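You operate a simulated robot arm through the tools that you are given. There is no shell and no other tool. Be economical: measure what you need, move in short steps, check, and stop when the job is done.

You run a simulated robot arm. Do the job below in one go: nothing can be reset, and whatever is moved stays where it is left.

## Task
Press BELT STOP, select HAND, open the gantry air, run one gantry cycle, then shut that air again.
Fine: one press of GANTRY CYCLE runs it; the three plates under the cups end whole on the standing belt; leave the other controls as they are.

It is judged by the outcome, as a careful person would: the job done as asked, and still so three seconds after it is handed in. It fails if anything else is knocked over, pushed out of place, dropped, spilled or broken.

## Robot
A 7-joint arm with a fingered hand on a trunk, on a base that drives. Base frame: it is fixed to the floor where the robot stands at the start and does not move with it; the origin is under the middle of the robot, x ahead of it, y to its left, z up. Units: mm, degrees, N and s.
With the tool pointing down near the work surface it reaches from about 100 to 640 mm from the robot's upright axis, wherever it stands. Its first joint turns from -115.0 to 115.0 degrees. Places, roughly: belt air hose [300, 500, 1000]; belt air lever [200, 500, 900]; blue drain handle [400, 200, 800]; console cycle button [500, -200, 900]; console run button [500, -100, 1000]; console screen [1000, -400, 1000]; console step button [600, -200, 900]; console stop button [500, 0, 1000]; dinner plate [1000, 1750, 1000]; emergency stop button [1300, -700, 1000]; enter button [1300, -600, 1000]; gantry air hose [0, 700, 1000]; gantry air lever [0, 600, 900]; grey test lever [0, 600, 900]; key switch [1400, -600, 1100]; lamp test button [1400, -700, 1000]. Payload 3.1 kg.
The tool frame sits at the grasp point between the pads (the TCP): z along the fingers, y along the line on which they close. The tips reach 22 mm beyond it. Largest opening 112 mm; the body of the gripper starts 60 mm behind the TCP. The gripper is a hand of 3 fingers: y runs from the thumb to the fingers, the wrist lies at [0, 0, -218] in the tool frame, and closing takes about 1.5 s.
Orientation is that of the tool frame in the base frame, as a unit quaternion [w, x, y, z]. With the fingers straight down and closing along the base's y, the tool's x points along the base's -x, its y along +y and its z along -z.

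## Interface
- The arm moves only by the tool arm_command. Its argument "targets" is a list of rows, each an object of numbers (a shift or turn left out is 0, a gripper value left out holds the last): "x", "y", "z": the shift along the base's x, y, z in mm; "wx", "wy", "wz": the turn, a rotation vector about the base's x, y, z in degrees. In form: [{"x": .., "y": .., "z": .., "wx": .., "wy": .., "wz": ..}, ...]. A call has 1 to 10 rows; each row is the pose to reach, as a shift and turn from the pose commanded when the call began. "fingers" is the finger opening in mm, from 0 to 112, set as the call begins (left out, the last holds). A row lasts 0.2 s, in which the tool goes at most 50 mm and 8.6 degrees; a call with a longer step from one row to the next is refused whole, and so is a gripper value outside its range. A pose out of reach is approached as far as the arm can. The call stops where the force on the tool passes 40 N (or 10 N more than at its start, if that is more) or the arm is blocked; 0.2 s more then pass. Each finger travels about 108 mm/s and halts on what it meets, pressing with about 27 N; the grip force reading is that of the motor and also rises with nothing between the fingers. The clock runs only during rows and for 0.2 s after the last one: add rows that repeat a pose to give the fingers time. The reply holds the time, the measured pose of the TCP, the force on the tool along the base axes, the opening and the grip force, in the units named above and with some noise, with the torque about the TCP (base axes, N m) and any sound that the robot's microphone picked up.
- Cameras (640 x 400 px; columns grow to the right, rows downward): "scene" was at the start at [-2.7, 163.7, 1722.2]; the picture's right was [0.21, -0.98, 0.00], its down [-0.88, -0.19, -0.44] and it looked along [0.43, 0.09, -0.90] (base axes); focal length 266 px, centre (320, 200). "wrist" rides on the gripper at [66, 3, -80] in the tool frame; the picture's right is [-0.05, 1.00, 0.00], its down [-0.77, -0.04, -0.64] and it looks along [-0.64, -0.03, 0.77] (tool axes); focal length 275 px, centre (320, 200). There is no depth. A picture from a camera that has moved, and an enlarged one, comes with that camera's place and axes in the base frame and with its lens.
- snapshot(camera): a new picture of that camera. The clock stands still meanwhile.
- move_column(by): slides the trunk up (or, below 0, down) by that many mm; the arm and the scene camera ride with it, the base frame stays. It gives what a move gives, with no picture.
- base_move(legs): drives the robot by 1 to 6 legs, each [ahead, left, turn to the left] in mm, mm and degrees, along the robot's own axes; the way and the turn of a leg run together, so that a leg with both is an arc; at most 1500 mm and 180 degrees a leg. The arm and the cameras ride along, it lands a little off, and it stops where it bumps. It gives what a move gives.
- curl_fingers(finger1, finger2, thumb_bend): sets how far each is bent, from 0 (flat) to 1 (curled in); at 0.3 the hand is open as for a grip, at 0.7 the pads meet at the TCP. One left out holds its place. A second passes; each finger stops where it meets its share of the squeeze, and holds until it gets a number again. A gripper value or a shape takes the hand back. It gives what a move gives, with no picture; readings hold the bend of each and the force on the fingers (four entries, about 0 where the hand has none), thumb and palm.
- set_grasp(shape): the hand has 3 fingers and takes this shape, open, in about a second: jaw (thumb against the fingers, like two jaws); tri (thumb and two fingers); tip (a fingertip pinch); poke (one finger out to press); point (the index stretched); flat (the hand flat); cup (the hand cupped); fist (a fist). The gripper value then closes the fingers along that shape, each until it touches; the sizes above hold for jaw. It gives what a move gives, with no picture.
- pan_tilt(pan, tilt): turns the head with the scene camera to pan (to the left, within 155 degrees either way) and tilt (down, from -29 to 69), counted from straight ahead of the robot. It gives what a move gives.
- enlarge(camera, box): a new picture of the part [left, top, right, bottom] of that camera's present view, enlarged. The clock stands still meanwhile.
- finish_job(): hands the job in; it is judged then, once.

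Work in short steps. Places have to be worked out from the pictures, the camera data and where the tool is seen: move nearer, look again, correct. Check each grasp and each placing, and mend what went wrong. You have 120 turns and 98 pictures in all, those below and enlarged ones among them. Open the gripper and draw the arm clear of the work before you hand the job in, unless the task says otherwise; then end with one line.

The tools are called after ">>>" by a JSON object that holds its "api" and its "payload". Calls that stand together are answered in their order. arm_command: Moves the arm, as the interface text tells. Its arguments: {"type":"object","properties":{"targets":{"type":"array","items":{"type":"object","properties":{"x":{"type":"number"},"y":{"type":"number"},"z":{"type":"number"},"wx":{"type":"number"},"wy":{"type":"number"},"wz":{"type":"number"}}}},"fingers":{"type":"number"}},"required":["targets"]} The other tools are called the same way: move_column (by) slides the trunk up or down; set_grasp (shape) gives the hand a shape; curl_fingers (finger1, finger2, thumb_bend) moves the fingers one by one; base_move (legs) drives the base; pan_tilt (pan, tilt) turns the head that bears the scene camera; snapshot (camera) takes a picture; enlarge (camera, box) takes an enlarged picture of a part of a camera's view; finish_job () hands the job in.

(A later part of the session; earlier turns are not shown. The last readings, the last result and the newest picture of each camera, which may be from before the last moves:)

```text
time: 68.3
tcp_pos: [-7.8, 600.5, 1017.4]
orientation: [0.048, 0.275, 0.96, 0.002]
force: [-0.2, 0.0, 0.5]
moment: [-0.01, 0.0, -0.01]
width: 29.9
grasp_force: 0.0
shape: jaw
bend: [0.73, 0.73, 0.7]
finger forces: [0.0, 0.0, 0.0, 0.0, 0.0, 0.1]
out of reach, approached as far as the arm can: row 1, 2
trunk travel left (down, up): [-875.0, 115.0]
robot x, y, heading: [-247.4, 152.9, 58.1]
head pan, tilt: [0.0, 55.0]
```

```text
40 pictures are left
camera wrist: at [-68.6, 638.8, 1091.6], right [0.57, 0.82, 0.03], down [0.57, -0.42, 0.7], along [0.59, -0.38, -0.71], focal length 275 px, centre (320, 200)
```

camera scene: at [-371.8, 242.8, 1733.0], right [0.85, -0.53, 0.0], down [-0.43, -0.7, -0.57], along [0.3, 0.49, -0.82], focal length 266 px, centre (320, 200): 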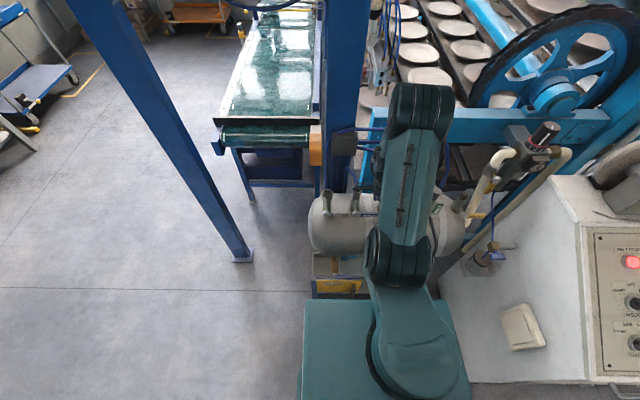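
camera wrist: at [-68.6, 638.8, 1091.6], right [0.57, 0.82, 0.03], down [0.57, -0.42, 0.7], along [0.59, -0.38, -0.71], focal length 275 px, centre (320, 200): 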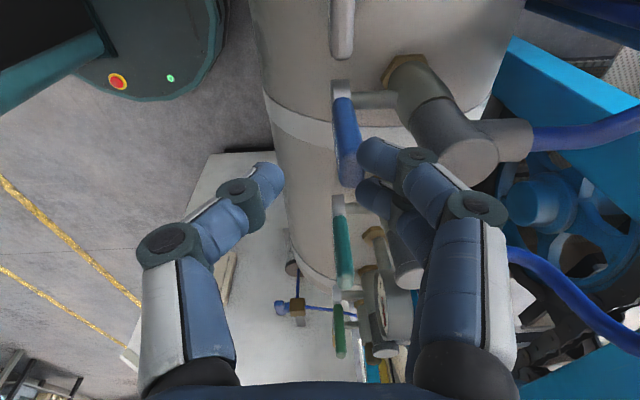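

The lever met its stop upright (22 N). The arm can't rise further here, so I raise the trunk to lift clear.

>>> {"api": "move_column", "payload": {"by": 90}}

>>> {"api": "snapshot", "payload": {"camera": "wrist"}}

>>> {"api": "snapshot", "payload": {"camera": "scene"}}

```text
time: 69.6
tcp_pos: [-6.8, 600.7, 1107.7]
orientation: [0.048, 0.277, 0.96, 0.002]
force: [-0.2, -0.1, 0.0]
moment: [-0.03, -0.01, -0.01]
width: 30.1
grasp_force: 0.1
shape: jaw
bend: [0.73, 0.73, 0.7]
finger forces: [0.0, 0.0, 0.0, 0.0, 0.0, 0.0]
trunk travel left (down, up): [-965.0, 25.0]
robot x, y, heading: [-248.5, 153.8, 58.1]
head pan, tilt: [0.0, 55.0]
```

```text
39 pictures are left
camera wrist: at [-69.1, 638.7, 1181.7], right [0.57, 0.82, 0.03], down [0.57, -0.43, 0.7], along [0.59, -0.38, -0.71], focal length 275 px, centre (320, 200)
```

wrist: 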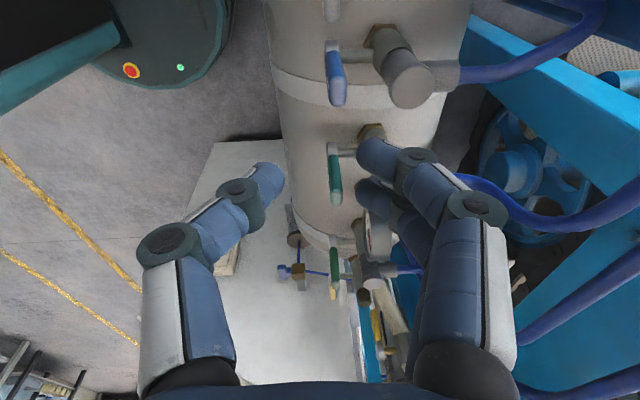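

```text
38 pictures are left
camera scene: at [-373.1, 242.4, 1822.8], right [0.85, -0.53, 0.0], down [-0.43, -0.7, -0.57], along [0.3, 0.49, -0.82], focal length 266 px, centre (320, 200)
```

scene: 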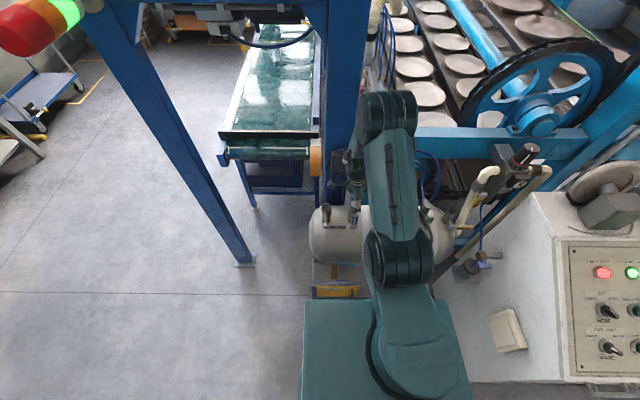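

The GANTRY lever now stands parallel with TOWER and BELT: open. I drive back and to the right to put the GANTRY CYCLE button in front of the hand.

>>> {"api": "base_move", "payload": {"legs": [[-350, 0, 0], [0, -788, 0]]}}

>>> {"api": "snapshot", "payload": {"camera": "wrist"}}

>>> {"api": "snapshot", "payload": {"camera": "scene"}}

```text
time: 75.9
tcp_pos: [494.7, -123.6, 1108.0]
orientation: [0.047, 0.261, 0.964, 0.004]
force: [0.1, 0.4, -0.4]
moment: [0.0, -0.01, -0.01]
width: 29.8
grasp_force: 0.1
shape: jaw
bend: [0.73, 0.73, 0.7]
finger forces: [0.1, 0.0, 0.2, 0.1, 0.0, 0.0]
trunk travel left (down, up): [-965.0, 25.0]
robot x, y, heading: [266.3, -575.6, 59.7]
head pan, tilt: [0.0, 55.0]
```

```text
37 pictures are left
camera wrist: at [430.9, -86.2, 1181.7], right [0.54, 0.84, 0.04], down [0.58, -0.41, 0.7], along [0.6, -0.36, -0.71], focal length 275 px, centre (320, 200)
```

wrist: 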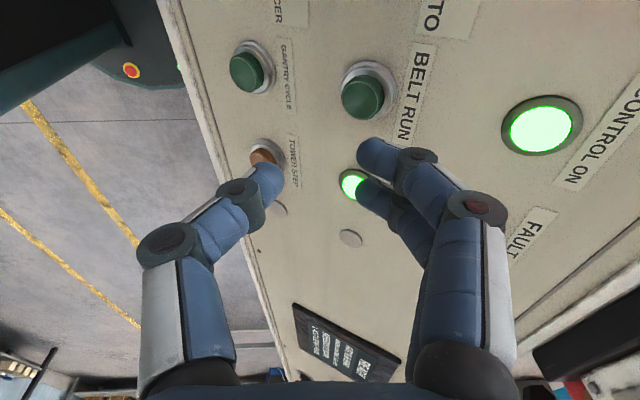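

```text
36 pictures are left
camera scene: at [138.9, -491.4, 1822.8], right [0.86, -0.5, 0.0], down [-0.41, -0.71, -0.57], along [0.29, 0.5, -0.82], focal length 266 px, centre (320, 200)
```

scene: 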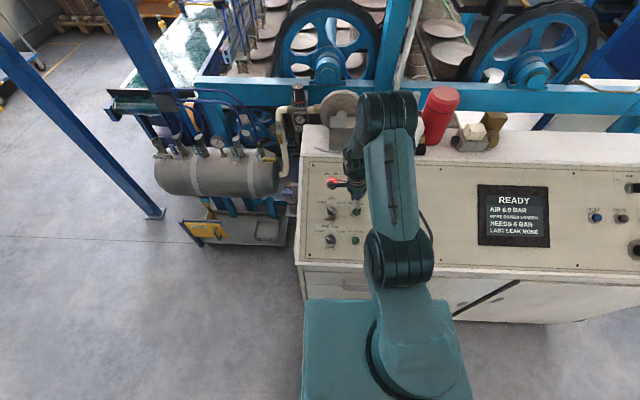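

GANTRY CYCLE triangulates to (473, -176, 945). I read the screen, set the poke shape, tilt ~22° toward the panel normal and move to hover over the button.

>>> {"api": "enlarge", "payload": {"camera": "scene", "box": [470, 180, 566, 240]}}

>>> {"api": "set_grasp", "payload": {"shape": "poke"}}

>>> {"api": "arm_command", "payload": {"targets": [{"x": -9, "y": -18, "z": -24, "wx": 5, "wy": -2, "wz": 0.5}, {"x": -18, "y": -36, "z": -49, "wx": 10.1, "wy": -3.9, "wz": 1}, {"x": -27, "y": -54, "z": -74, "wx": 15.1, "wy": -5.9, "wz": 1.5}, {"x": -36, "y": -71, "z": -98, "wx": 20.2, "wy": -7.9, "wz": 2}]}}

>>> {"api": "snapshot", "payload": {"camera": "wrist"}}

```text
6.67 times, centred on (518, 210) of scene
camera zoom: at [138.9, -491.4, 1822.8], right [0.86, -0.5, 0.0], down [-0.41, -0.71, -0.57], along [0.29, 0.5, -0.82], focal length 1771 px, centre (-1000, 133)
```

zoom: 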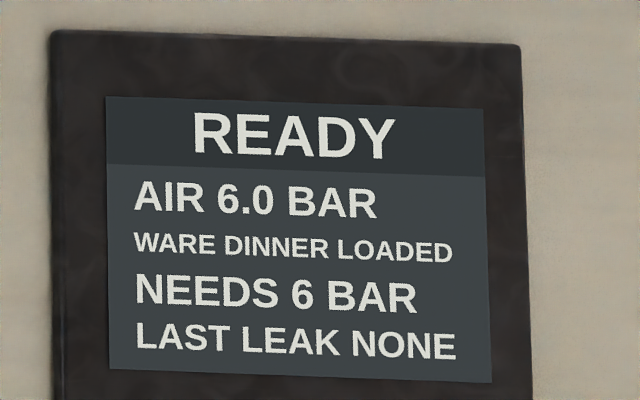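

```text
time: 76.8
tcp_pos: [493.8, -123.8, 1108.1]
orientation: [0.047, 0.261, 0.964, 0.003]
force: [-0.2, 0.4, -0.1]
moment: [0.0, 0.0, 0.0]
width: 0.0
grasp_force: 0.1
shape: poke
bend: [1.0, 1.0, 0.46]
finger forces: [0.0, 0.1, 0.1, 0.0, 0.0, 0.0]
trunk travel left (down, up): [-965.0, 25.0]
robot x, y, heading: [268.8, -575.2, 60.0]
head pan, tilt: [0.0, 55.0]
```

```text
time: 78.0
tcp_pos: [421.5, -155.8, 1015.8]
orientation: [0.049, 0.186, 0.964, 0.186]
force: [-0.3, -0.1, 0.8]
moment: [0.06, 0.02, -0.01]
width: 0.2
grasp_force: 0.1
shape: poke
bend: [1.0, 1.0, 0.46]
finger forces: [0.1, 0.2, 0.0, 0.1, 0.0, 0.0]
out of reach, approached as far as the arm can: row 1, 2, 4
trunk travel left (down, up): [-965.0, 25.0]
robot x, y, heading: [268.1, -574.9, 59.6]
head pan, tilt: [0.0, 55.0]
stopped in row 4: the arm was blocked; the commanded pose is now the measured one
```

```text
34 pictures are left
camera wrist: at [347.9, -156.0, 1088.8], right [0.38, 0.84, 0.38], down [0.6, -0.54, 0.6], along [0.7, 0.0, -0.71], focal length 275 px, centre (320, 200)
```

wrist: 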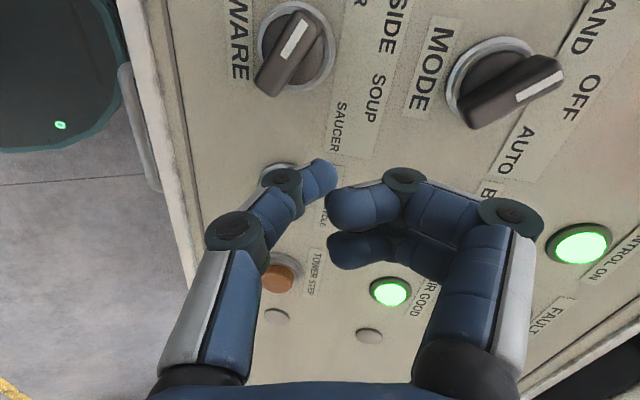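

Screen: READY, AIR 6.0 BAR, ware DINNER, needs 6 bar. The tilt was reached but the hand drifted ~55 mm to the left of the button; I shift it back over GANTRY CYCLE.

>>> {"api": "arm_command", "payload": {"targets": [{"x": 12, "y": -13, "z": 0}, {"x": 25, "y": -26, "z": 0}, {"x": 37, "y": -39, "z": -5}]}}

>>> {"api": "snapshot", "payload": {"camera": "wrist"}}

>>> {"api": "snapshot", "payload": {"camera": "scene"}}

```text
time: 78.8
tcp_pos: [444.3, -183.2, 1009.0]
orientation: [0.048, 0.174, 0.966, 0.186]
force: [-0.3, 0.3, 1.3]
moment: [0.03, -0.03, 0.03]
width: 0.0
grasp_force: 0.1
shape: poke
bend: [1.0, 1.0, 0.46]
finger forces: [0.1, 0.0, 0.1, 0.1, 0.1, 0.1]
trunk travel left (down, up): [-965.0, 25.0]
robot x, y, heading: [268.4, -578.6, 59.9]
head pan, tilt: [0.0, 55.0]
```

```text
33 pictures are left
camera wrist: at [371.6, -185.6, 1082.9], right [0.36, 0.85, 0.38], down [0.61, -0.52, 0.6], along [0.71, 0.01, -0.71], focal length 275 px, centre (320, 200)
```

wrist: 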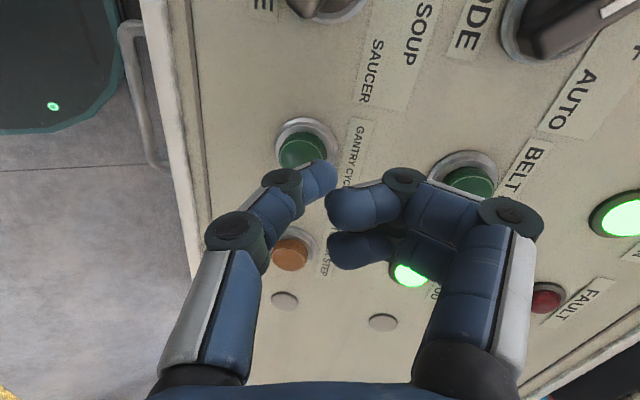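

```text
32 pictures are left
camera scene: at [138.4, -490.7, 1822.0], right [0.86, -0.5, 0.0], down [-0.41, -0.71, -0.57], along [0.29, 0.49, -0.82], focal length 266 px, centre (320, 200)
```

scene: 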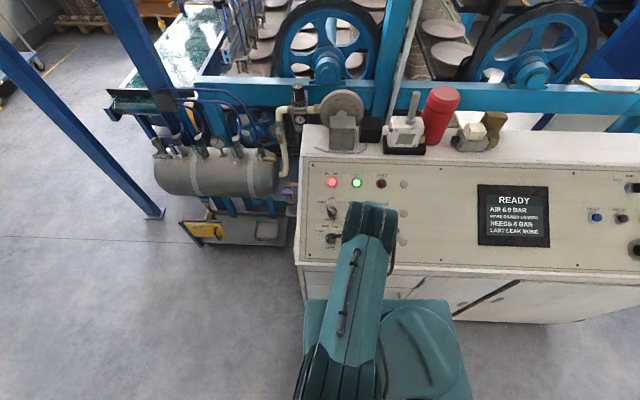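

The button is ~66 mm ahead along the tool axis and ~22 mm to the right. I let the arm settle to see whether it's still lagging.

>>> {"api": "arm_command", "payload": {"targets": [{}, {}]}}

```text
time: 79.4
tcp_pos: [453.1, -188.9, 1010.0]
orientation: [0.05, 0.184, 0.964, 0.185]
force: [0.7, -0.2, 0.4]
moment: [0.01, -0.01, 0.0]
width: 0.0
grasp_force: 0.1
shape: poke
bend: [1.0, 1.0, 0.46]
finger forces: [0.0, 0.0, 0.0, 0.0, 0.0, 0.0]
trunk travel left (down, up): [-965.0, 25.0]
robot x, y, heading: [271.7, -575.6, 59.6]
head pan, tilt: [0.0, 55.0]
```

>>> {"api": "arm_command", "payload": {"targets": [{}, {}, {}]}}

>>> {"api": "snapshot", "payload": {"camera": "wrist"}}

```text
time: 80.2
tcp_pos: [457.2, -193.3, 1010.8]
orientation: [0.052, 0.19, 0.963, 0.184]
force: [0.1, -0.1, -0.4]
moment: [0.01, 0.04, 0.02]
width: 0.0
grasp_force: 0.0
shape: poke
bend: [1.0, 1.0, 0.46]
finger forces: [0.1, 0.0, 0.0, 0.0, 0.0, 0.0]
trunk travel left (down, up): [-965.0, 25.0]
robot x, y, heading: [268.8, -578.9, 59.5]
head pan, tilt: [0.0, 55.0]
```

```text
31 pictures are left
camera wrist: at [382.8, -192.0, 1083.5], right [0.39, 0.84, 0.38], down [0.59, -0.54, 0.6], along [0.71, -0.01, -0.71], focal length 275 px, centre (320, 200)
```

wrist: 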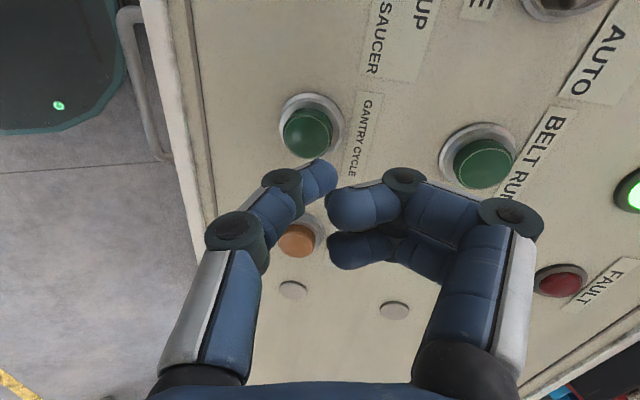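

Settled. Button now ~68 mm along the axis with ~7 mm lateral. I advance in small steps to press.

>>> {"api": "arm_command", "payload": {"targets": [{"x": 2, "y": 0, "z": -12}, {"x": 4, "y": 2, "z": -22}, {"x": 5, "y": 4, "z": -28}, {"x": 5, "y": 4, "z": -28}, {"x": 5, "y": 4, "z": -28}]}}

>>> {"api": "snapshot", "payload": {"camera": "wrist"}}

```text
time: 81.4
tcp_pos: [463.0, -191.6, 983.4]
orientation: [0.052, 0.189, 0.963, 0.185]
force: [0.7, -0.4, 0.5]
moment: [0.03, 0.0, 0.03]
width: 0.0
grasp_force: 0.0
shape: poke
bend: [1.0, 1.0, 0.46]
finger forces: [0.0, 0.1, 0.0, 0.1, 0.0, 0.0]
trunk travel left (down, up): [-965.0, 25.0]
robot x, y, heading: [269.1, -574.7, 59.8]
head pan, tilt: [0.0, 55.0]
```

```text
30 pictures are left
camera wrist: at [388.9, -191.0, 1056.1], right [0.39, 0.84, 0.38], down [0.59, -0.54, 0.6], along [0.71, -0.01, -0.71], focal length 275 px, centre (320, 200)
```

wrist: 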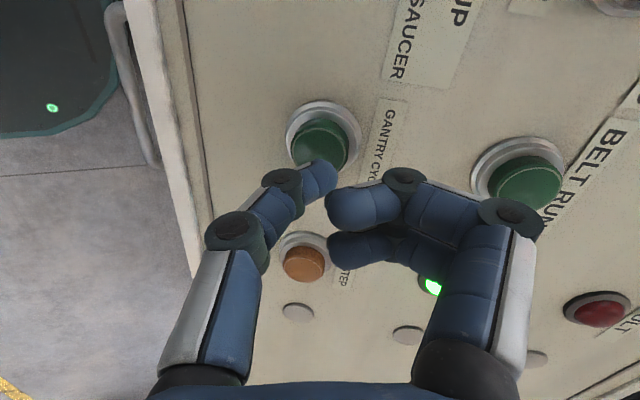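

Aligned; the tip is just short. I continue pressing along the axis in 2–3 mm steps.

>>> {"api": "arm_command", "payload": {"targets": [{"x": 0.5, "y": 1, "z": -3}, {"x": 1, "y": 2, "z": -6}, {"x": 1.4, "y": 2.7, "z": -8}, {"x": 1.7, "y": 3.4, "z": -10}]}}

```text
time: 82.4
tcp_pos: [463.7, -187.5, 972.5]
orientation: [0.052, 0.189, 0.963, 0.184]
force: [0.8, 0.7, -0.4]
moment: [0.01, 0.01, -0.01]
width: 0.0
grasp_force: 0.1
shape: poke
bend: [1.0, 1.0, 0.46]
finger forces: [0.0, 0.1, 0.0, 0.0, 0.0, 0.0]
trunk travel left (down, up): [-965.0, 25.0]
robot x, y, heading: [267.0, -577.2, 59.8]
head pan, tilt: [0.0, 55.0]
```

No contact yet; I go on in the same direction.

>>> {"api": "arm_command", "payload": {"targets": [{"x": 0.5, "y": 1, "z": -3}, {"x": 1, "y": 2, "z": -6}, {"x": 1.4, "y": 2.7, "z": -8}]}}

>>> {"api": "snapshot", "payload": {"camera": "wrist"}}

```text
time: 83.2
tcp_pos: [462.1, -182.5, 964.4]
orientation: [0.051, 0.184, 0.964, 0.185]
force: [-0.4, -0.4, 1.4]
moment: [0.0, 0.02, 0.02]
width: 0.1
grasp_force: 0.1
shape: poke
bend: [1.0, 1.0, 0.46]
finger forces: [0.0, 0.0, 0.0, 0.1, 1.0, 0.0]
trunk travel left (down, up): [-965.0, 25.0]
robot x, y, heading: [267.8, -574.6, 59.9]
head pan, tilt: [0.0, 55.0]
```

```text
29 pictures are left
camera wrist: at [388.8, -183.2, 1037.8], right [0.38, 0.84, 0.38], down [0.6, -0.53, 0.6], along [0.71, 0.0, -0.71], focal length 275 px, centre (320, 200)
```

wrist: 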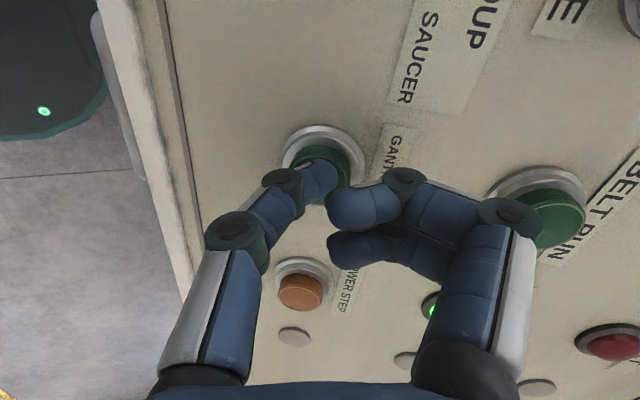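

Contact just begins (1 N). I press ~7 mm more.

>>> {"api": "arm_command", "payload": {"targets": [{"x": 0.5, "y": 1, "z": -2.8}, {"x": 0.9, "y": 1.8, "z": -5}, {"x": 1.2, "y": 2.4, "z": -7}]}}

>>> {"api": "snapshot", "payload": {"camera": "wrist"}}

```text
time: 84.0
tcp_pos: [463.6, -183.7, 957.9]
orientation: [0.051, 0.186, 0.963, 0.187]
force: [-3.2, -6.8, 16.4]
moment: [0.01, -0.12, -0.02]
width: 0.0
grasp_force: 0.1
shape: poke
bend: [1.0, 1.0, 0.46]
finger forces: [0.1, 0.0, 0.1, 0.0, 17.9, 0.0]
trunk travel left (down, up): [-965.0, 25.0]
robot x, y, heading: [271.7, -575.6, 59.7]
head pan, tilt: [0.0, 55.0]
heard: click
```

```text
28 pictures are left
camera wrist: at [389.3, -183.0, 1031.9], right [0.38, 0.84, 0.38], down [0.59, -0.54, 0.6], along [0.71, 0.0, -0.71], focal length 275 px, centre (320, 200)
```

wrist: 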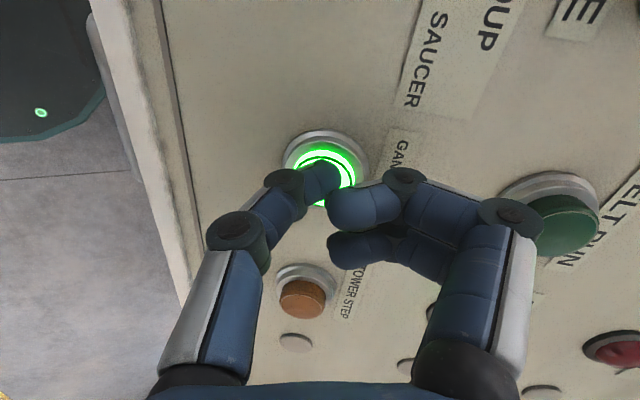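

Clicked and lit. I withdraw straight back along the axis and turn the head to watch the gantry.

>>> {"api": "arm_command", "payload": {"targets": [{"x": -4, "y": -8, "z": 22}, {"x": -8, "y": -16, "z": 45}, {"x": -10, "y": -20, "z": 58}]}}

>>> {"api": "pan_tilt", "payload": {"pan": 15, "tilt": 35}}

>>> {"api": "snapshot", "payload": {"camera": "scene"}}

```text
time: 84.8
tcp_pos: [463.7, -203.5, 1014.6]
orientation: [0.053, 0.2, 0.961, 0.183]
force: [-0.1, 0.2, 0.7]
moment: [0.02, 0.04, -0.03]
width: 0.1
grasp_force: 0.1
shape: poke
bend: [1.0, 1.0, 0.46]
finger forces: [0.0, 0.1, 0.0, 0.0, 0.0, 0.1]
trunk travel left (down, up): [-965.0, 25.0]
robot x, y, heading: [273.0, -580.3, 59.8]
head pan, tilt: [0.0, 55.0]
```

```text
time: 85.6
tcp_pos: [464.7, -204.7, 1016.0]
orientation: [0.053, 0.199, 0.961, 0.184]
force: [0.6, 0.0, 0.0]
moment: [-0.02, -0.02, 0.02]
width: 0.0
grasp_force: 0.1
shape: poke
bend: [1.0, 1.0, 0.46]
finger forces: [0.0, 0.0, 0.0, 0.0, 0.0, 0.0]
trunk travel left (down, up): [-965.0, 25.0]
robot x, y, heading: [268.2, -574.0, 59.7]
head pan, tilt: [15.0, 35.0]
```

```text
27 pictures are left
camera scene: at [126.2, -469.3, 1849.9], right [0.96, -0.26, 0.0], down [-0.15, -0.55, -0.82], along [0.22, 0.79, -0.57], focal length 266 px, centre (320, 200)
```

scene: 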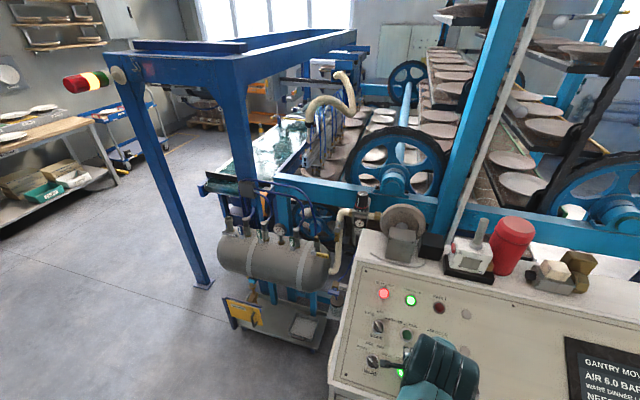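

Screen shows GANTRY MOVING. I wait and watch without touching anything.

>>> {"api": "arm_command", "payload": {"targets": [{}, {}, {}, {}, {}, {}, {}, {}, {}, {}]}}

>>> {"api": "arm_command", "payload": {"targets": [{}, {}, {}, {}, {}, {}, {}, {}, {}, {}]}}

>>> {"api": "snapshot", "payload": {"camera": "scene"}}

```text
time: 87.8
tcp_pos: [463.9, -203.5, 1014.9]
orientation: [0.053, 0.198, 0.961, 0.184]
force: [0.0, -0.5, -1.1]
moment: [0.0, 0.01, 0.0]
width: 0.3
grasp_force: 0.1
shape: poke
bend: [1.0, 1.0, 0.46]
finger forces: [0.0, 0.0, 0.1, 0.0, 0.0, 0.1]
trunk travel left (down, up): [-965.0, 25.0]
robot x, y, heading: [270.0, -577.7, 59.7]
head pan, tilt: [15.0, 35.0]
```

```text
time: 90.0
tcp_pos: [463.5, -204.6, 1015.0]
orientation: [0.053, 0.198, 0.961, 0.185]
force: [0.9, -0.5, 0.3]
moment: [-0.01, -0.03, 0.0]
width: 0.0
grasp_force: 0.0
shape: poke
bend: [1.0, 1.0, 0.46]
finger forces: [0.0, 0.0, 0.0, 0.0, 0.0, 0.0]
trunk travel left (down, up): [-965.0, 25.0]
robot x, y, heading: [267.4, -576.6, 59.7]
head pan, tilt: [15.0, 35.0]
```

```text
26 pictures are left
camera scene: at [126.1, -469.0, 1851.1], right [0.96, -0.26, 0.0], down [-0.15, -0.55, -0.82], along [0.22, 0.79, -0.57], focal length 266 px, centre (320, 200)
```

scene: 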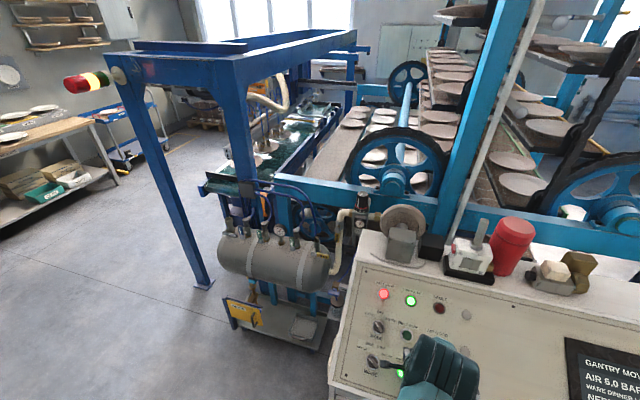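

Gantry has carried the plates over the belt. I keep waiting for the cycle to end.

>>> {"api": "arm_command", "payload": {"targets": [{}, {}, {}, {}, {}, {}, {}, {}, {}, {}]}}

>>> {"api": "arm_command", "payload": {"targets": [{}, {}, {}, {}, {}, {}, {}, {}, {}, {}]}}

>>> {"api": "pan_tilt", "payload": {"pan": 8, "tilt": 35}}

>>> {"api": "snapshot", "payload": {"camera": "scene"}}

```text
time: 92.2
tcp_pos: [463.8, -203.4, 1015.1]
orientation: [0.052, 0.197, 0.961, 0.184]
force: [0.7, -0.1, 0.5]
moment: [-0.02, -0.01, 0.04]
width: 0.0
grasp_force: 0.0
shape: poke
bend: [1.0, 1.0, 0.46]
finger forces: [0.0, 0.0, 0.0, 0.1, 0.0, 0.1]
trunk travel left (down, up): [-965.0, 25.0]
robot x, y, heading: [268.3, -576.1, 59.7]
head pan, tilt: [15.0, 35.0]
```

```text
time: 94.4
tcp_pos: [464.2, -203.5, 1016.3]
orientation: [0.054, 0.198, 0.961, 0.183]
force: [1.1, -0.4, -0.9]
moment: [-0.02, 0.03, -0.02]
width: 0.3
grasp_force: 0.1
shape: poke
bend: [1.0, 1.0, 0.46]
finger forces: [0.1, 0.0, 0.1, 0.0, 0.0, 0.0]
trunk travel left (down, up): [-965.0, 25.0]
robot x, y, heading: [269.7, -573.7, 59.8]
head pan, tilt: [15.0, 35.0]
```

```text
time: 95.1
tcp_pos: [464.0, -203.5, 1015.2]
orientation: [0.054, 0.198, 0.961, 0.184]
force: [0.4, -0.5, 0.4]
moment: [0.0, -0.02, 0.03]
width: 0.0
grasp_force: 0.0
shape: poke
bend: [1.0, 1.0, 0.46]
finger forces: [0.0, 0.1, 0.1, 0.0, 0.0, 0.0]
trunk travel left (down, up): [-965.0, 25.0]
robot x, y, heading: [269.9, -577.7, 59.6]
head pan, tilt: [8.0, 35.0]
```

```text
25 pictures are left
camera scene: at [136.3, -472.5, 1851.1], right [0.93, -0.38, 0.0], down [-0.22, -0.53, -0.82], along [0.31, 0.76, -0.57], focal length 266 px, centre (320, 200)
```

scene: 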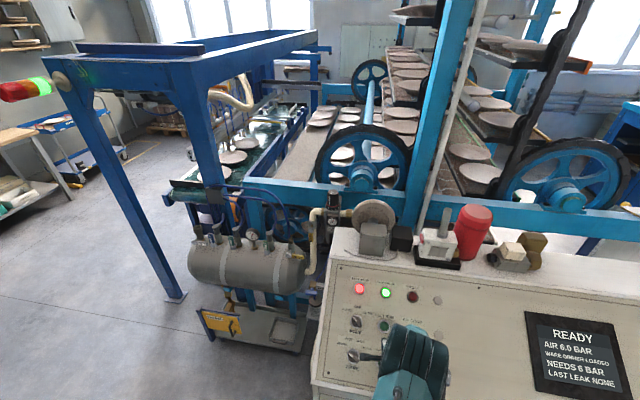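

Screen is back to READY and plates sit on the belt. A closer look to confirm three whole plates.

>>> {"api": "enlarge", "payload": {"camera": "scene", "box": [160, 70, 352, 190]}}

```text
3.33 times, centred on (256, 130) of scene
camera zoom: at [136.3, -472.5, 1851.1], right [0.93, -0.38, 0.0], down [-0.22, -0.53, -0.82], along [0.31, 0.76, -0.57], focal length 886 px, centre (533, 433)
```

zoom: 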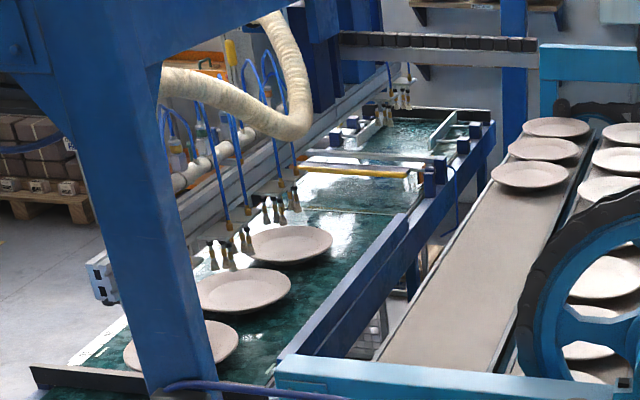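

Three plates whole on the standing belt, cycle finished. Now back to the air: I restore the upright hand posture and jaw shape.

>>> {"api": "arm_command", "payload": {"targets": [{"x": 0, "y": 5, "z": 35}, {"x": 8, "y": 25, "z": 65, "wx": -5, "wy": 1.5, "wz": -2}, {"x": 16, "y": 50, "z": 82, "wx": -10, "wy": 3.1, "wz": -4}, {"x": 24, "y": 68, "z": 92, "wx": -15, "wy": 4.6, "wz": -6}, {"x": 30, "y": 80, "z": 92, "wx": -19.7, "wy": 6.2, "wz": -8}, {"x": 30, "y": 80, "z": 92, "wx": -19.7, "wy": 6.2, "wz": -8}]}}

>>> {"api": "set_grasp", "payload": {"shape": "jaw"}}

>>> {"api": "arm_command", "payload": {"targets": [{}, {}, {}, {}], "fingers": 40}}

>>> {"api": "snapshot", "payload": {"camera": "scene"}}

```text
time: 96.5
tcp_pos: [488.2, -123.5, 1102.1]
orientation: [0.058, 0.23, 0.968, 0.083]
force: [0.3, -0.2, 0.1]
moment: [0.05, 0.0, 0.0]
width: 0.0
grasp_force: 0.0
shape: poke
bend: [1.0, 1.0, 0.46]
finger forces: [0.0, 0.0, 0.0, 0.1, 0.1, 0.0]
out of reach, approached as far as the arm can: row 4, 5, 6
trunk travel left (down, up): [-965.0, 25.0]
robot x, y, heading: [272.2, -575.7, 59.5]
head pan, tilt: [8.0, 35.0]
```

```text
time: 97.4
tcp_pos: [486.2, -121.1, 1100.5]
orientation: [0.059, 0.229, 0.968, 0.083]
force: [-0.6, 0.1, -0.3]
moment: [0.01, 0.0, 0.0]
width: 112.2
grasp_force: 0.0
shape: jaw
bend: [0.3, 0.3, 0.3]
finger forces: [0.1, 0.1, 0.0, 0.0, 0.0, 0.0]
trunk travel left (down, up): [-965.0, 25.0]
robot x, y, heading: [265.3, -578.4, 59.9]
head pan, tilt: [8.0, 35.0]
```

```text
time: 98.4
tcp_pos: [486.3, -120.9, 1100.4]
orientation: [0.06, 0.229, 0.968, 0.083]
force: [0.3, 0.3, -0.6]
moment: [-0.06, 0.04, -0.01]
width: 40.2
grasp_force: 0.0
shape: jaw
bend: [0.73, 0.73, 0.7]
finger forces: [0.0, 0.1, 0.1, 0.0, 0.1, 0.1]
trunk travel left (down, up): [-965.0, 25.0]
robot x, y, heading: [266.8, -581.8, 59.7]
head pan, tilt: [8.0, 35.0]
```

```text
23 pictures are left
camera scene: at [136.4, -472.3, 1851.1], right [0.93, -0.38, 0.0], down [-0.22, -0.53, -0.82], along [0.31, 0.76, -0.57], focal length 266 px, centre (320, 200)
```

scene: 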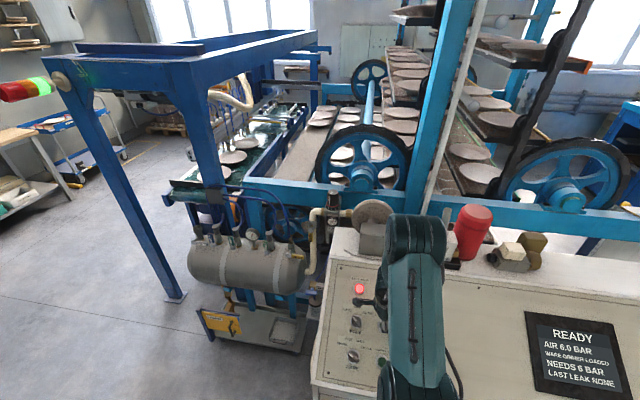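

Posture fine for pinching. I drive back to the tank.

>>> {"api": "base_move", "payload": {"legs": [[0, 792, 0], [367, 0, -1.5]]}}

>>> {"api": "snapshot", "payload": {"camera": "wrist"}}

```text
time: 104.7
tcp_pos: [-7.3, 594.7, 1102.6]
orientation: [0.061, 0.241, 0.965, 0.083]
force: [0.1, 0.3, -0.7]
moment: [-0.02, -0.02, 0.01]
width: 40.2
grasp_force: 0.0
shape: jaw
bend: [0.73, 0.73, 0.7]
finger forces: [0.1, 0.0, 0.0, 0.0, 0.0, 0.1]
trunk travel left (down, up): [-965.0, 25.0]
robot x, y, heading: [-236.3, 145.8, 58.5]
head pan, tilt: [8.0, 35.0]
```

```text
22 pictures are left
camera wrist: at [-77.1, 618.5, 1175.7], right [0.49, 0.85, 0.19], down [0.56, -0.48, 0.67], along [0.66, -0.23, -0.71], focal length 275 px, centre (320, 200)
```

wrist: 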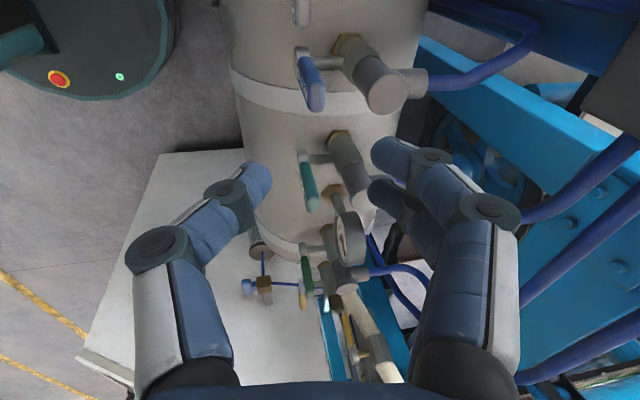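

Handle seen upright where expected. I move over its top and descend with the jaw at 40 mm, stopping short to check.

>>> {"api": "arm_command", "payload": {"targets": [{"x": 6, "y": 2, "z": -25}, {"x": 10, "y": 4, "z": -50}, {"x": 12, "y": 5, "z": -75}, {"x": 12, "y": 5, "z": -75}]}}

>>> {"api": "snapshot", "payload": {"camera": "wrist"}}

```text
time: 105.7
tcp_pos: [4.2, 601.0, 1028.3]
orientation: [0.06, 0.24, 0.965, 0.083]
force: [-0.3, 0.1, -0.1]
moment: [0.0, 0.02, 0.02]
width: 40.1
grasp_force: 0.0
shape: jaw
bend: [0.73, 0.73, 0.7]
finger forces: [0.1, 0.1, 0.0, 0.1, 0.0, 0.0]
trunk travel left (down, up): [-965.0, 25.0]
robot x, y, heading: [-238.6, 144.9, 58.4]
head pan, tilt: [8.0, 35.0]
```

```text
21 pictures are left
camera wrist: at [-65.7, 624.1, 1101.5], right [0.49, 0.85, 0.19], down [0.56, -0.48, 0.67], along [0.66, -0.23, -0.71], focal length 275 px, centre (320, 200)
```

wrist: 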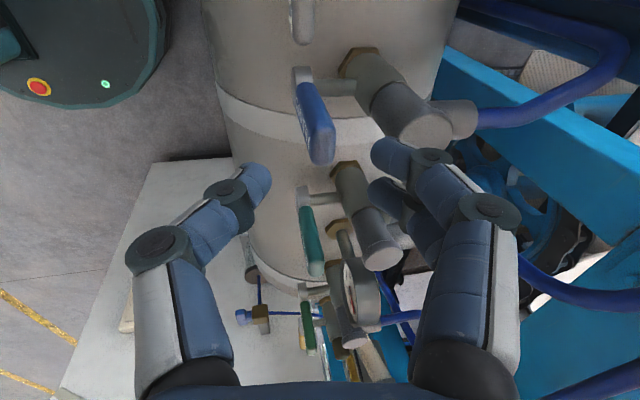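

Well centred. I descend the last ~34 mm and close.

>>> {"api": "arm_command", "payload": {"targets": [{"x": 1, "y": 0, "z": -17}, {"x": 2, "y": 0, "z": -34}, {"x": 2, "y": 0, "z": -34}]}}

>>> {"api": "arm_command", "payload": {"targets": [{}, {}, {}], "fingers": 2}}

>>> {"api": "snapshot", "payload": {"camera": "wrist"}}

```text
time: 106.5
tcp_pos: [7.0, 600.9, 992.9]
orientation: [0.06, 0.24, 0.965, 0.084]
force: [-0.1, 0.6, 0.3]
moment: [0.02, 0.02, 0.0]
width: 40.4
grasp_force: 0.0
shape: jaw
bend: [0.73, 0.73, 0.7]
finger forces: [0.0, 0.1, 0.0, 0.0, 0.0, 0.0]
trunk travel left (down, up): [-965.0, 25.0]
robot x, y, heading: [-234.7, 145.5, 58.5]
head pan, tilt: [8.0, 35.0]
```

```text
time: 107.3
tcp_pos: [5.5, 600.7, 993.7]
orientation: [0.06, 0.241, 0.965, 0.082]
force: [0.4, -0.6, -3.3]
moment: [-0.05, 0.02, -0.05]
width: 8.4
grasp_force: 27.5
shape: jaw
bend: [0.73, 0.73, 0.7]
finger forces: [12.1, 11.9, 0.0, 0.1, 24.0, 0.0]
trunk travel left (down, up): [-965.0, 25.0]
robot x, y, heading: [-233.7, 144.6, 58.5]
head pan, tilt: [8.0, 35.0]
```

```text
20 pictures are left
camera wrist: at [-63.3, 623.6, 1067.3], right [0.49, 0.85, 0.19], down [0.56, -0.48, 0.67], along [0.66, -0.23, -0.71], focal length 275 px, centre (320, 200)
```

wrist: 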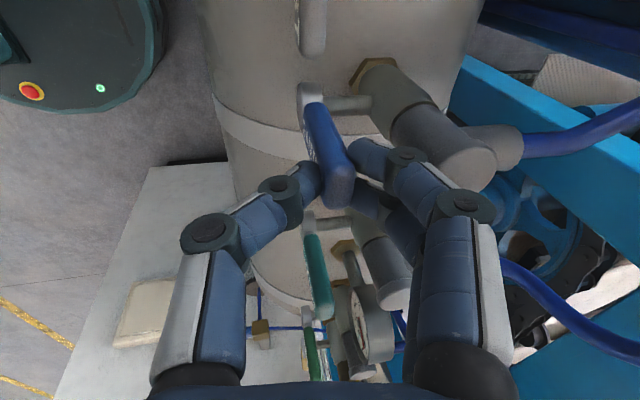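

Gripped (8 mm, even). I carry it down the arc clockwise to ~45°.

>>> {"api": "arm_command", "payload": {"targets": [{"x": 3.3, "y": -2, "z": -0.2}, {"x": 6.6, "y": -4.1, "z": -0.5}, {"x": 13.2, "y": -8.2, "z": -2}, {"x": 19.5, "y": -12.2, "z": -4.6}, {"x": 25.5, "y": -15.9, "z": -8}, {"x": 31, "y": -19.3, "z": -12.4}, {"x": 36, "y": -22.5, "z": -17.6}]}}

>>> {"api": "snapshot", "payload": {"camera": "wrist"}}

```text
time: 108.9
tcp_pos: [42.6, 575.8, 974.9]
orientation: [0.06, 0.24, 0.965, 0.083]
force: [-4.1, 1.7, 2.1]
moment: [0.08, 0.33, -0.07]
width: 8.3
grasp_force: 26.6
shape: jaw
bend: [0.74, 0.72, 0.7]
finger forces: [14.4, 11.6, 0.0, 0.0, 28.1, 0.1]
trunk travel left (down, up): [-965.0, 25.0]
robot x, y, heading: [-234.0, 146.4, 58.5]
head pan, tilt: [8.0, 35.0]
```

```text
19 pictures are left
camera wrist: at [-27.0, 600.2, 1049.2], right [0.49, 0.85, 0.19], down [0.56, -0.48, 0.67], along [0.66, -0.23, -0.71], focal length 275 px, centre (320, 200)
```

wrist: 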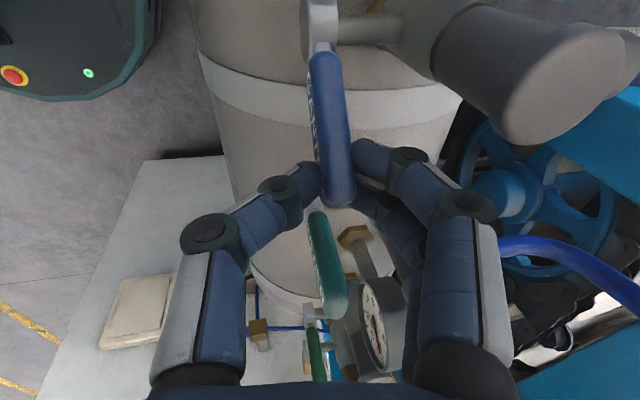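

Following well (~45°). I continue the arc down to horizontal.

>>> {"api": "arm_command", "payload": {"targets": [{"x": 4, "y": -2.5, "z": -5.9}, {"x": 7, "y": -4.4, "z": -12.4}, {"x": 9, "y": -5.6, "z": -19.4}, {"x": 10, "y": -6.2, "z": -27}, {"x": 10.5, "y": -6.5, "z": -34.6}, {"x": 10.5, "y": -6.5, "z": -42}]}}

>>> {"api": "snapshot", "payload": {"camera": "wrist"}}

```text
time: 110.3
tcp_pos: [56.7, 568.6, 932.4]
orientation: [0.059, 0.242, 0.965, 0.086]
force: [14.2, -16.9, 5.5]
moment: [-0.08, 0.02, -0.22]
width: 8.7
grasp_force: 27.0
shape: jaw
bend: [0.74, 0.72, 0.71]
finger forces: [13.7, 11.7, 0.0, 0.1, 31.8, 0.0]
trunk travel left (down, up): [-965.0, 25.0]
robot x, y, heading: [-234.6, 144.9, 58.5]
head pan, tilt: [8.0, 35.0]
```

```text
18 pictures are left
camera wrist: at [-12.6, 591.1, 1006.6], right [0.5, 0.85, 0.19], down [0.56, -0.48, 0.67], along [0.66, -0.23, -0.71], focal length 275 px, centre (320, 200)
```

wrist: 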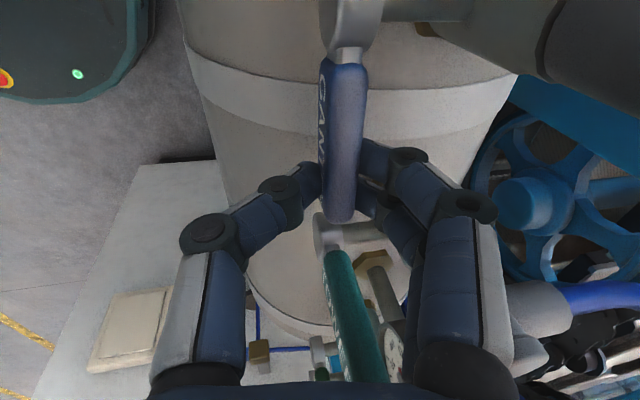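

Nearly horizontal. I open, lift a little, and check the angle.

>>> {"api": "arm_command", "payload": {"targets": [{}, {}, {}], "fingers": 40}}

>>> {"api": "arm_command", "payload": {"targets": [{"z": 25}, {"z": 50}, {"z": 50}]}}

>>> {"api": "snapshot", "payload": {"camera": "wrist"}}

```text
time: 111.1
tcp_pos: [52.3, 571.4, 932.4]
orientation: [0.06, 0.24, 0.965, 0.084]
force: [0.4, 0.7, 0.1]
moment: [-0.05, 0.02, -0.03]
width: 39.4
grasp_force: 0.0
shape: jaw
bend: [0.74, 0.74, 0.7]
finger forces: [0.0, 0.0, 0.1, 0.0, 0.0, 0.1]
trunk travel left (down, up): [-965.0, 25.0]
robot x, y, heading: [-238.2, 148.1, 58.3]
head pan, tilt: [8.0, 35.0]
```

```text
time: 111.9
tcp_pos: [52.8, 573.1, 981.9]
orientation: [0.06, 0.241, 0.965, 0.083]
force: [0.1, -0.2, 1.0]
moment: [0.0, 0.01, 0.0]
width: 39.7
grasp_force: 0.2
shape: jaw
bend: [0.74, 0.74, 0.7]
finger forces: [0.0, 0.0, 0.1, 0.0, 0.0, 0.1]
trunk travel left (down, up): [-965.0, 25.0]
robot x, y, heading: [-231.2, 139.7, 58.5]
head pan, tilt: [8.0, 35.0]
```

```text
17 pictures are left
camera wrist: at [-17.5, 597.0, 1056.6], right [0.49, 0.85, 0.19], down [0.56, -0.48, 0.67], along [0.66, -0.23, -0.71], focal length 275 px, centre (320, 200)
```

wrist: 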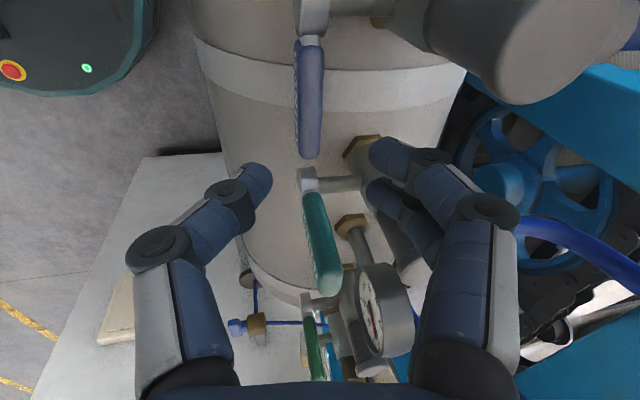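

It looks horizontal (0–2°). To be sure it's at its stop, I close the fingertips and press gently down on the handle.

>>> {"api": "arm_command", "payload": {"targets": [{"x": -3, "y": 2}, {"x": -5, "y": 3}, {"x": -5, "y": 3}], "fingers": 0}}

>>> {"api": "arm_command", "payload": {"targets": [{"z": -6}, {"z": -10}, {"z": -14}, {"z": -18}, {"z": -21}]}}

>>> {"api": "snapshot", "payload": {"camera": "wrist"}}

```text
time: 112.7
tcp_pos: [49.0, 577.1, 983.2]
orientation: [0.06, 0.24, 0.965, 0.084]
force: [-0.4, -0.3, 0.6]
moment: [0.03, -0.02, 0.01]
width: 0.0
grasp_force: 26.8
shape: jaw
bend: [0.67, 0.67, 0.75]
finger forces: [0.0, 0.1, 0.1, 0.0, 0.0, 0.0]
trunk travel left (down, up): [-965.0, 25.0]
robot x, y, heading: [-234.9, 144.9, 58.3]
head pan, tilt: [8.0, 35.0]
```

```text
time: 113.9
tcp_pos: [48.9, 574.5, 961.6]
orientation: [0.06, 0.241, 0.965, 0.083]
force: [-0.6, 0.5, -0.3]
moment: [-0.01, -0.04, -0.03]
width: 0.0
grasp_force: 27.3
shape: jaw
bend: [0.67, 0.67, 0.75]
finger forces: [0.0, 0.1, 0.0, 0.0, 0.0, 0.0]
trunk travel left (down, up): [-965.0, 25.0]
robot x, y, heading: [-232.9, 142.8, 58.4]
head pan, tilt: [8.0, 35.0]
```

```text
16 pictures are left
camera wrist: at [-20.0, 597.4, 1035.0], right [0.49, 0.85, 0.19], down [0.56, -0.48, 0.67], along [0.66, -0.23, -0.71], focal length 275 px, centre (320, 200)
```

wrist: 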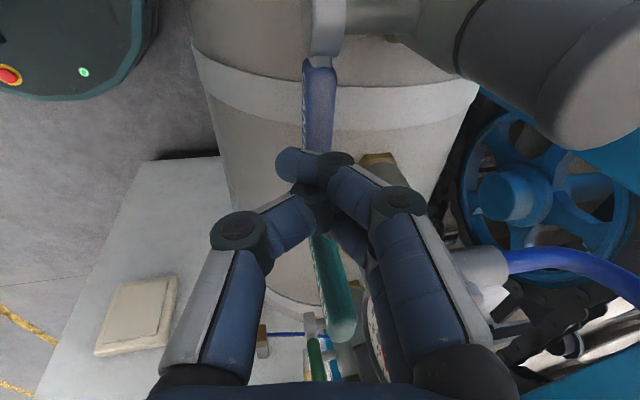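

No contact yet; I continue down in small steps.

>>> {"api": "arm_command", "payload": {"targets": [{"z": -4}, {"z": -7}, {"z": -10}, {"z": -12}, {"z": -14}]}}

```text
time: 115.1
tcp_pos: [47.2, 575.6, 947.3]
orientation: [0.06, 0.24, 0.965, 0.082]
force: [-0.5, 0.8, 0.0]
moment: [-0.03, -0.03, -0.01]
width: 0.1
grasp_force: 27.0
shape: jaw
bend: [0.67, 0.67, 0.75]
finger forces: [0.0, 0.1, 0.0, 0.0, 0.0, 0.0]
trunk travel left (down, up): [-965.0, 25.0]
robot x, y, heading: [-236.2, 145.2, 58.2]
head pan, tilt: [8.0, 35.0]
```

>>> {"api": "arm_command", "payload": {"targets": [{"z": -3}, {"z": -6}, {"z": -8}, {"z": -10}]}}

>>> {"api": "snapshot", "payload": {"camera": "wrist"}}

```text
time: 116.1
tcp_pos: [48.7, 575.2, 940.0]
orientation: [0.061, 0.241, 0.965, 0.084]
force: [0.2, -1.0, 10.4]
moment: [0.14, -0.02, 0.01]
width: 0.2
grasp_force: 26.6
shape: jaw
bend: [0.67, 0.67, 0.77]
finger forces: [0.0, 0.0, 0.0, 0.1, 26.9, 0.0]
trunk travel left (down, up): [-965.0, 25.0]
robot x, y, heading: [-233.4, 146.6, 58.3]
head pan, tilt: [8.0, 35.0]
```

```text
15 pictures are left
camera wrist: at [-21.0, 597.0, 1012.3], right [0.49, 0.85, 0.2], down [0.56, -0.48, 0.67], along [0.67, -0.22, -0.71], focal length 275 px, centre (320, 200)
```

wrist: 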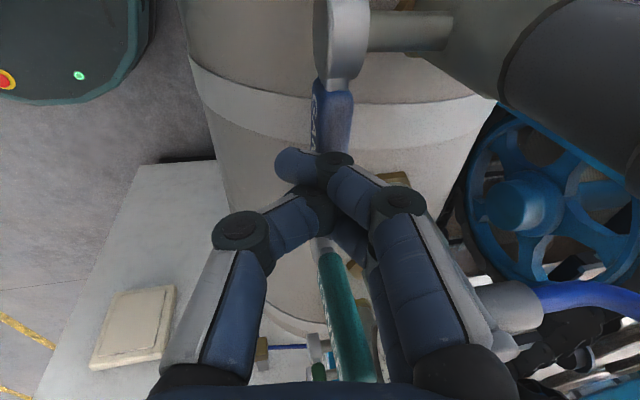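

Contact at 10 N. I press 6 mm more to seat it.

>>> {"api": "arm_command", "payload": {"targets": [{"z": -3}, {"z": -6}, {"z": -8}]}}

>>> {"api": "arm_command", "payload": {"targets": [{"z": 20}, {"z": 45}], "fingers": 40}}

>>> {"api": "move_column", "payload": {"by": 25}}

>>> {"api": "snapshot", "payload": {"camera": "wrist"}}

```text
time: 116.9
tcp_pos: [47.7, 572.1, 932.5]
orientation: [0.061, 0.241, 0.965, 0.086]
force: [-0.7, -3.4, 30.3]
moment: [0.29, -0.01, -0.03]
width: 0.1
grasp_force: 27.1
shape: jaw
bend: [0.7, 0.69, 0.79]
finger forces: [25.8, 7.3, 0.0, 0.0, 25.6, 0.1]
trunk travel left (down, up): [-965.0, 25.0]
robot x, y, heading: [-239.0, 146.5, 58.1]
head pan, tilt: [8.0, 35.0]
```

```text
time: 117.5
tcp_pos: [46.4, 572.0, 975.9]
orientation: [0.061, 0.24, 0.965, 0.084]
force: [0.2, -0.2, 1.0]
moment: [-0.01, -0.03, -0.02]
width: 39.4
grasp_force: 0.0
shape: jaw
bend: [0.74, 0.74, 0.7]
finger forces: [0.0, 0.0, 0.1, 0.1, 0.0, 0.0]
trunk travel left (down, up): [-965.0, 25.0]
robot x, y, heading: [-232.8, 148.7, 58.4]
head pan, tilt: [8.0, 35.0]
```

```text
time: 118.2
tcp_pos: [48.5, 573.9, 999.9]
orientation: [0.06, 0.24, 0.965, 0.083]
force: [-0.2, 0.0, 0.2]
moment: [0.01, 0.02, 0.04]
width: 39.4
grasp_force: 0.0
shape: jaw
bend: [0.74, 0.74, 0.7]
finger forces: [0.0, 0.1, 0.0, 0.1, 0.0, 0.1]
trunk travel left (down, up): [-990.0, 0.0]
robot x, y, heading: [-236.7, 149.7, 58.4]
head pan, tilt: [8.0, 35.0]
```

```text
14 pictures are left
camera wrist: at [-21.0, 596.6, 1074.3], right [0.49, 0.85, 0.19], down [0.56, -0.48, 0.67], along [0.66, -0.23, -0.71], focal length 275 px, centre (320, 200)
```

wrist: 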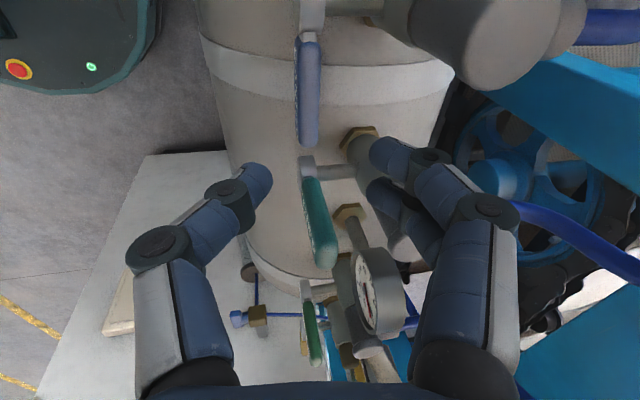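

The lever is against its closed stop (30 N). I lift the hand clear and back the robot away for a final look.

>>> {"api": "arm_command", "payload": {"targets": [{"z": 30}, {"x": -5, "y": -8, "z": 65}, {"x": -10, "y": -16, "z": 90}, {"x": -10, "y": -16, "z": 90}]}}

>>> {"api": "base_move", "payload": {"legs": [[-350, 0, 0]]}}

>>> {"api": "pan_tilt", "payload": {"pan": 0, "tilt": 40}}

>>> {"api": "snapshot", "payload": {"camera": "scene"}}

```text
time: 119.2
tcp_pos: [38.7, 558.0, 1090.7]
orientation: [0.06, 0.24, 0.965, 0.082]
force: [-0.5, 0.5, 0.7]
moment: [-0.01, 0.04, -0.03]
width: 39.6
grasp_force: 0.0
shape: jaw
bend: [0.74, 0.74, 0.7]
finger forces: [0.1, 0.0, 0.1, 0.1, 0.1, 0.1]
trunk travel left (down, up): [-990.0, 0.0]
robot x, y, heading: [-236.0, 146.3, 58.3]
head pan, tilt: [8.0, 35.0]
```

```text
time: 121.5
tcp_pos: [-150.3, 256.3, 1090.6]
orientation: [0.06, 0.237, 0.966, 0.082]
force: [0.1, -0.4, -0.2]
moment: [0.01, 0.0, 0.01]
width: 39.7
grasp_force: 0.0
shape: jaw
bend: [0.74, 0.74, 0.7]
finger forces: [0.1, 0.0, 0.0, 0.0, 0.1, 0.0]
trunk travel left (down, up): [-990.0, 0.0]
robot x, y, heading: [-421.5, -155.2, 58.8]
head pan, tilt: [8.0, 35.0]
```

```text
time: 122.2
tcp_pos: [-151.4, 253.7, 1091.4]
orientation: [0.061, 0.236, 0.966, 0.084]
force: [0.1, -0.9, -0.1]
moment: [0.0, -0.01, -0.01]
width: 39.6
grasp_force: 0.1
shape: jaw
bend: [0.74, 0.74, 0.7]
finger forces: [0.0, 0.1, 0.0, 0.0, 0.0, 0.0]
trunk travel left (down, up): [-990.0, 0.0]
robot x, y, heading: [-420.2, -155.6, 58.9]
head pan, tilt: [0.0, 40.0]
```

```text
13 pictures are left
camera scene: at [-542.5, -60.4, 1868.6], right [0.86, -0.52, 0.0], down [-0.33, -0.55, -0.77], along [0.4, 0.66, -0.64], focal length 266 px, centre (320, 200)
```

scene: 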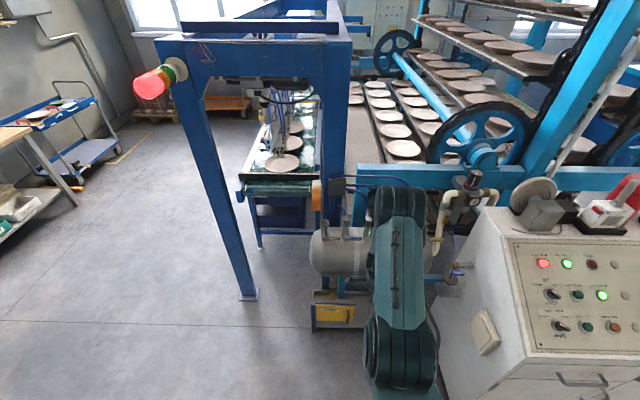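

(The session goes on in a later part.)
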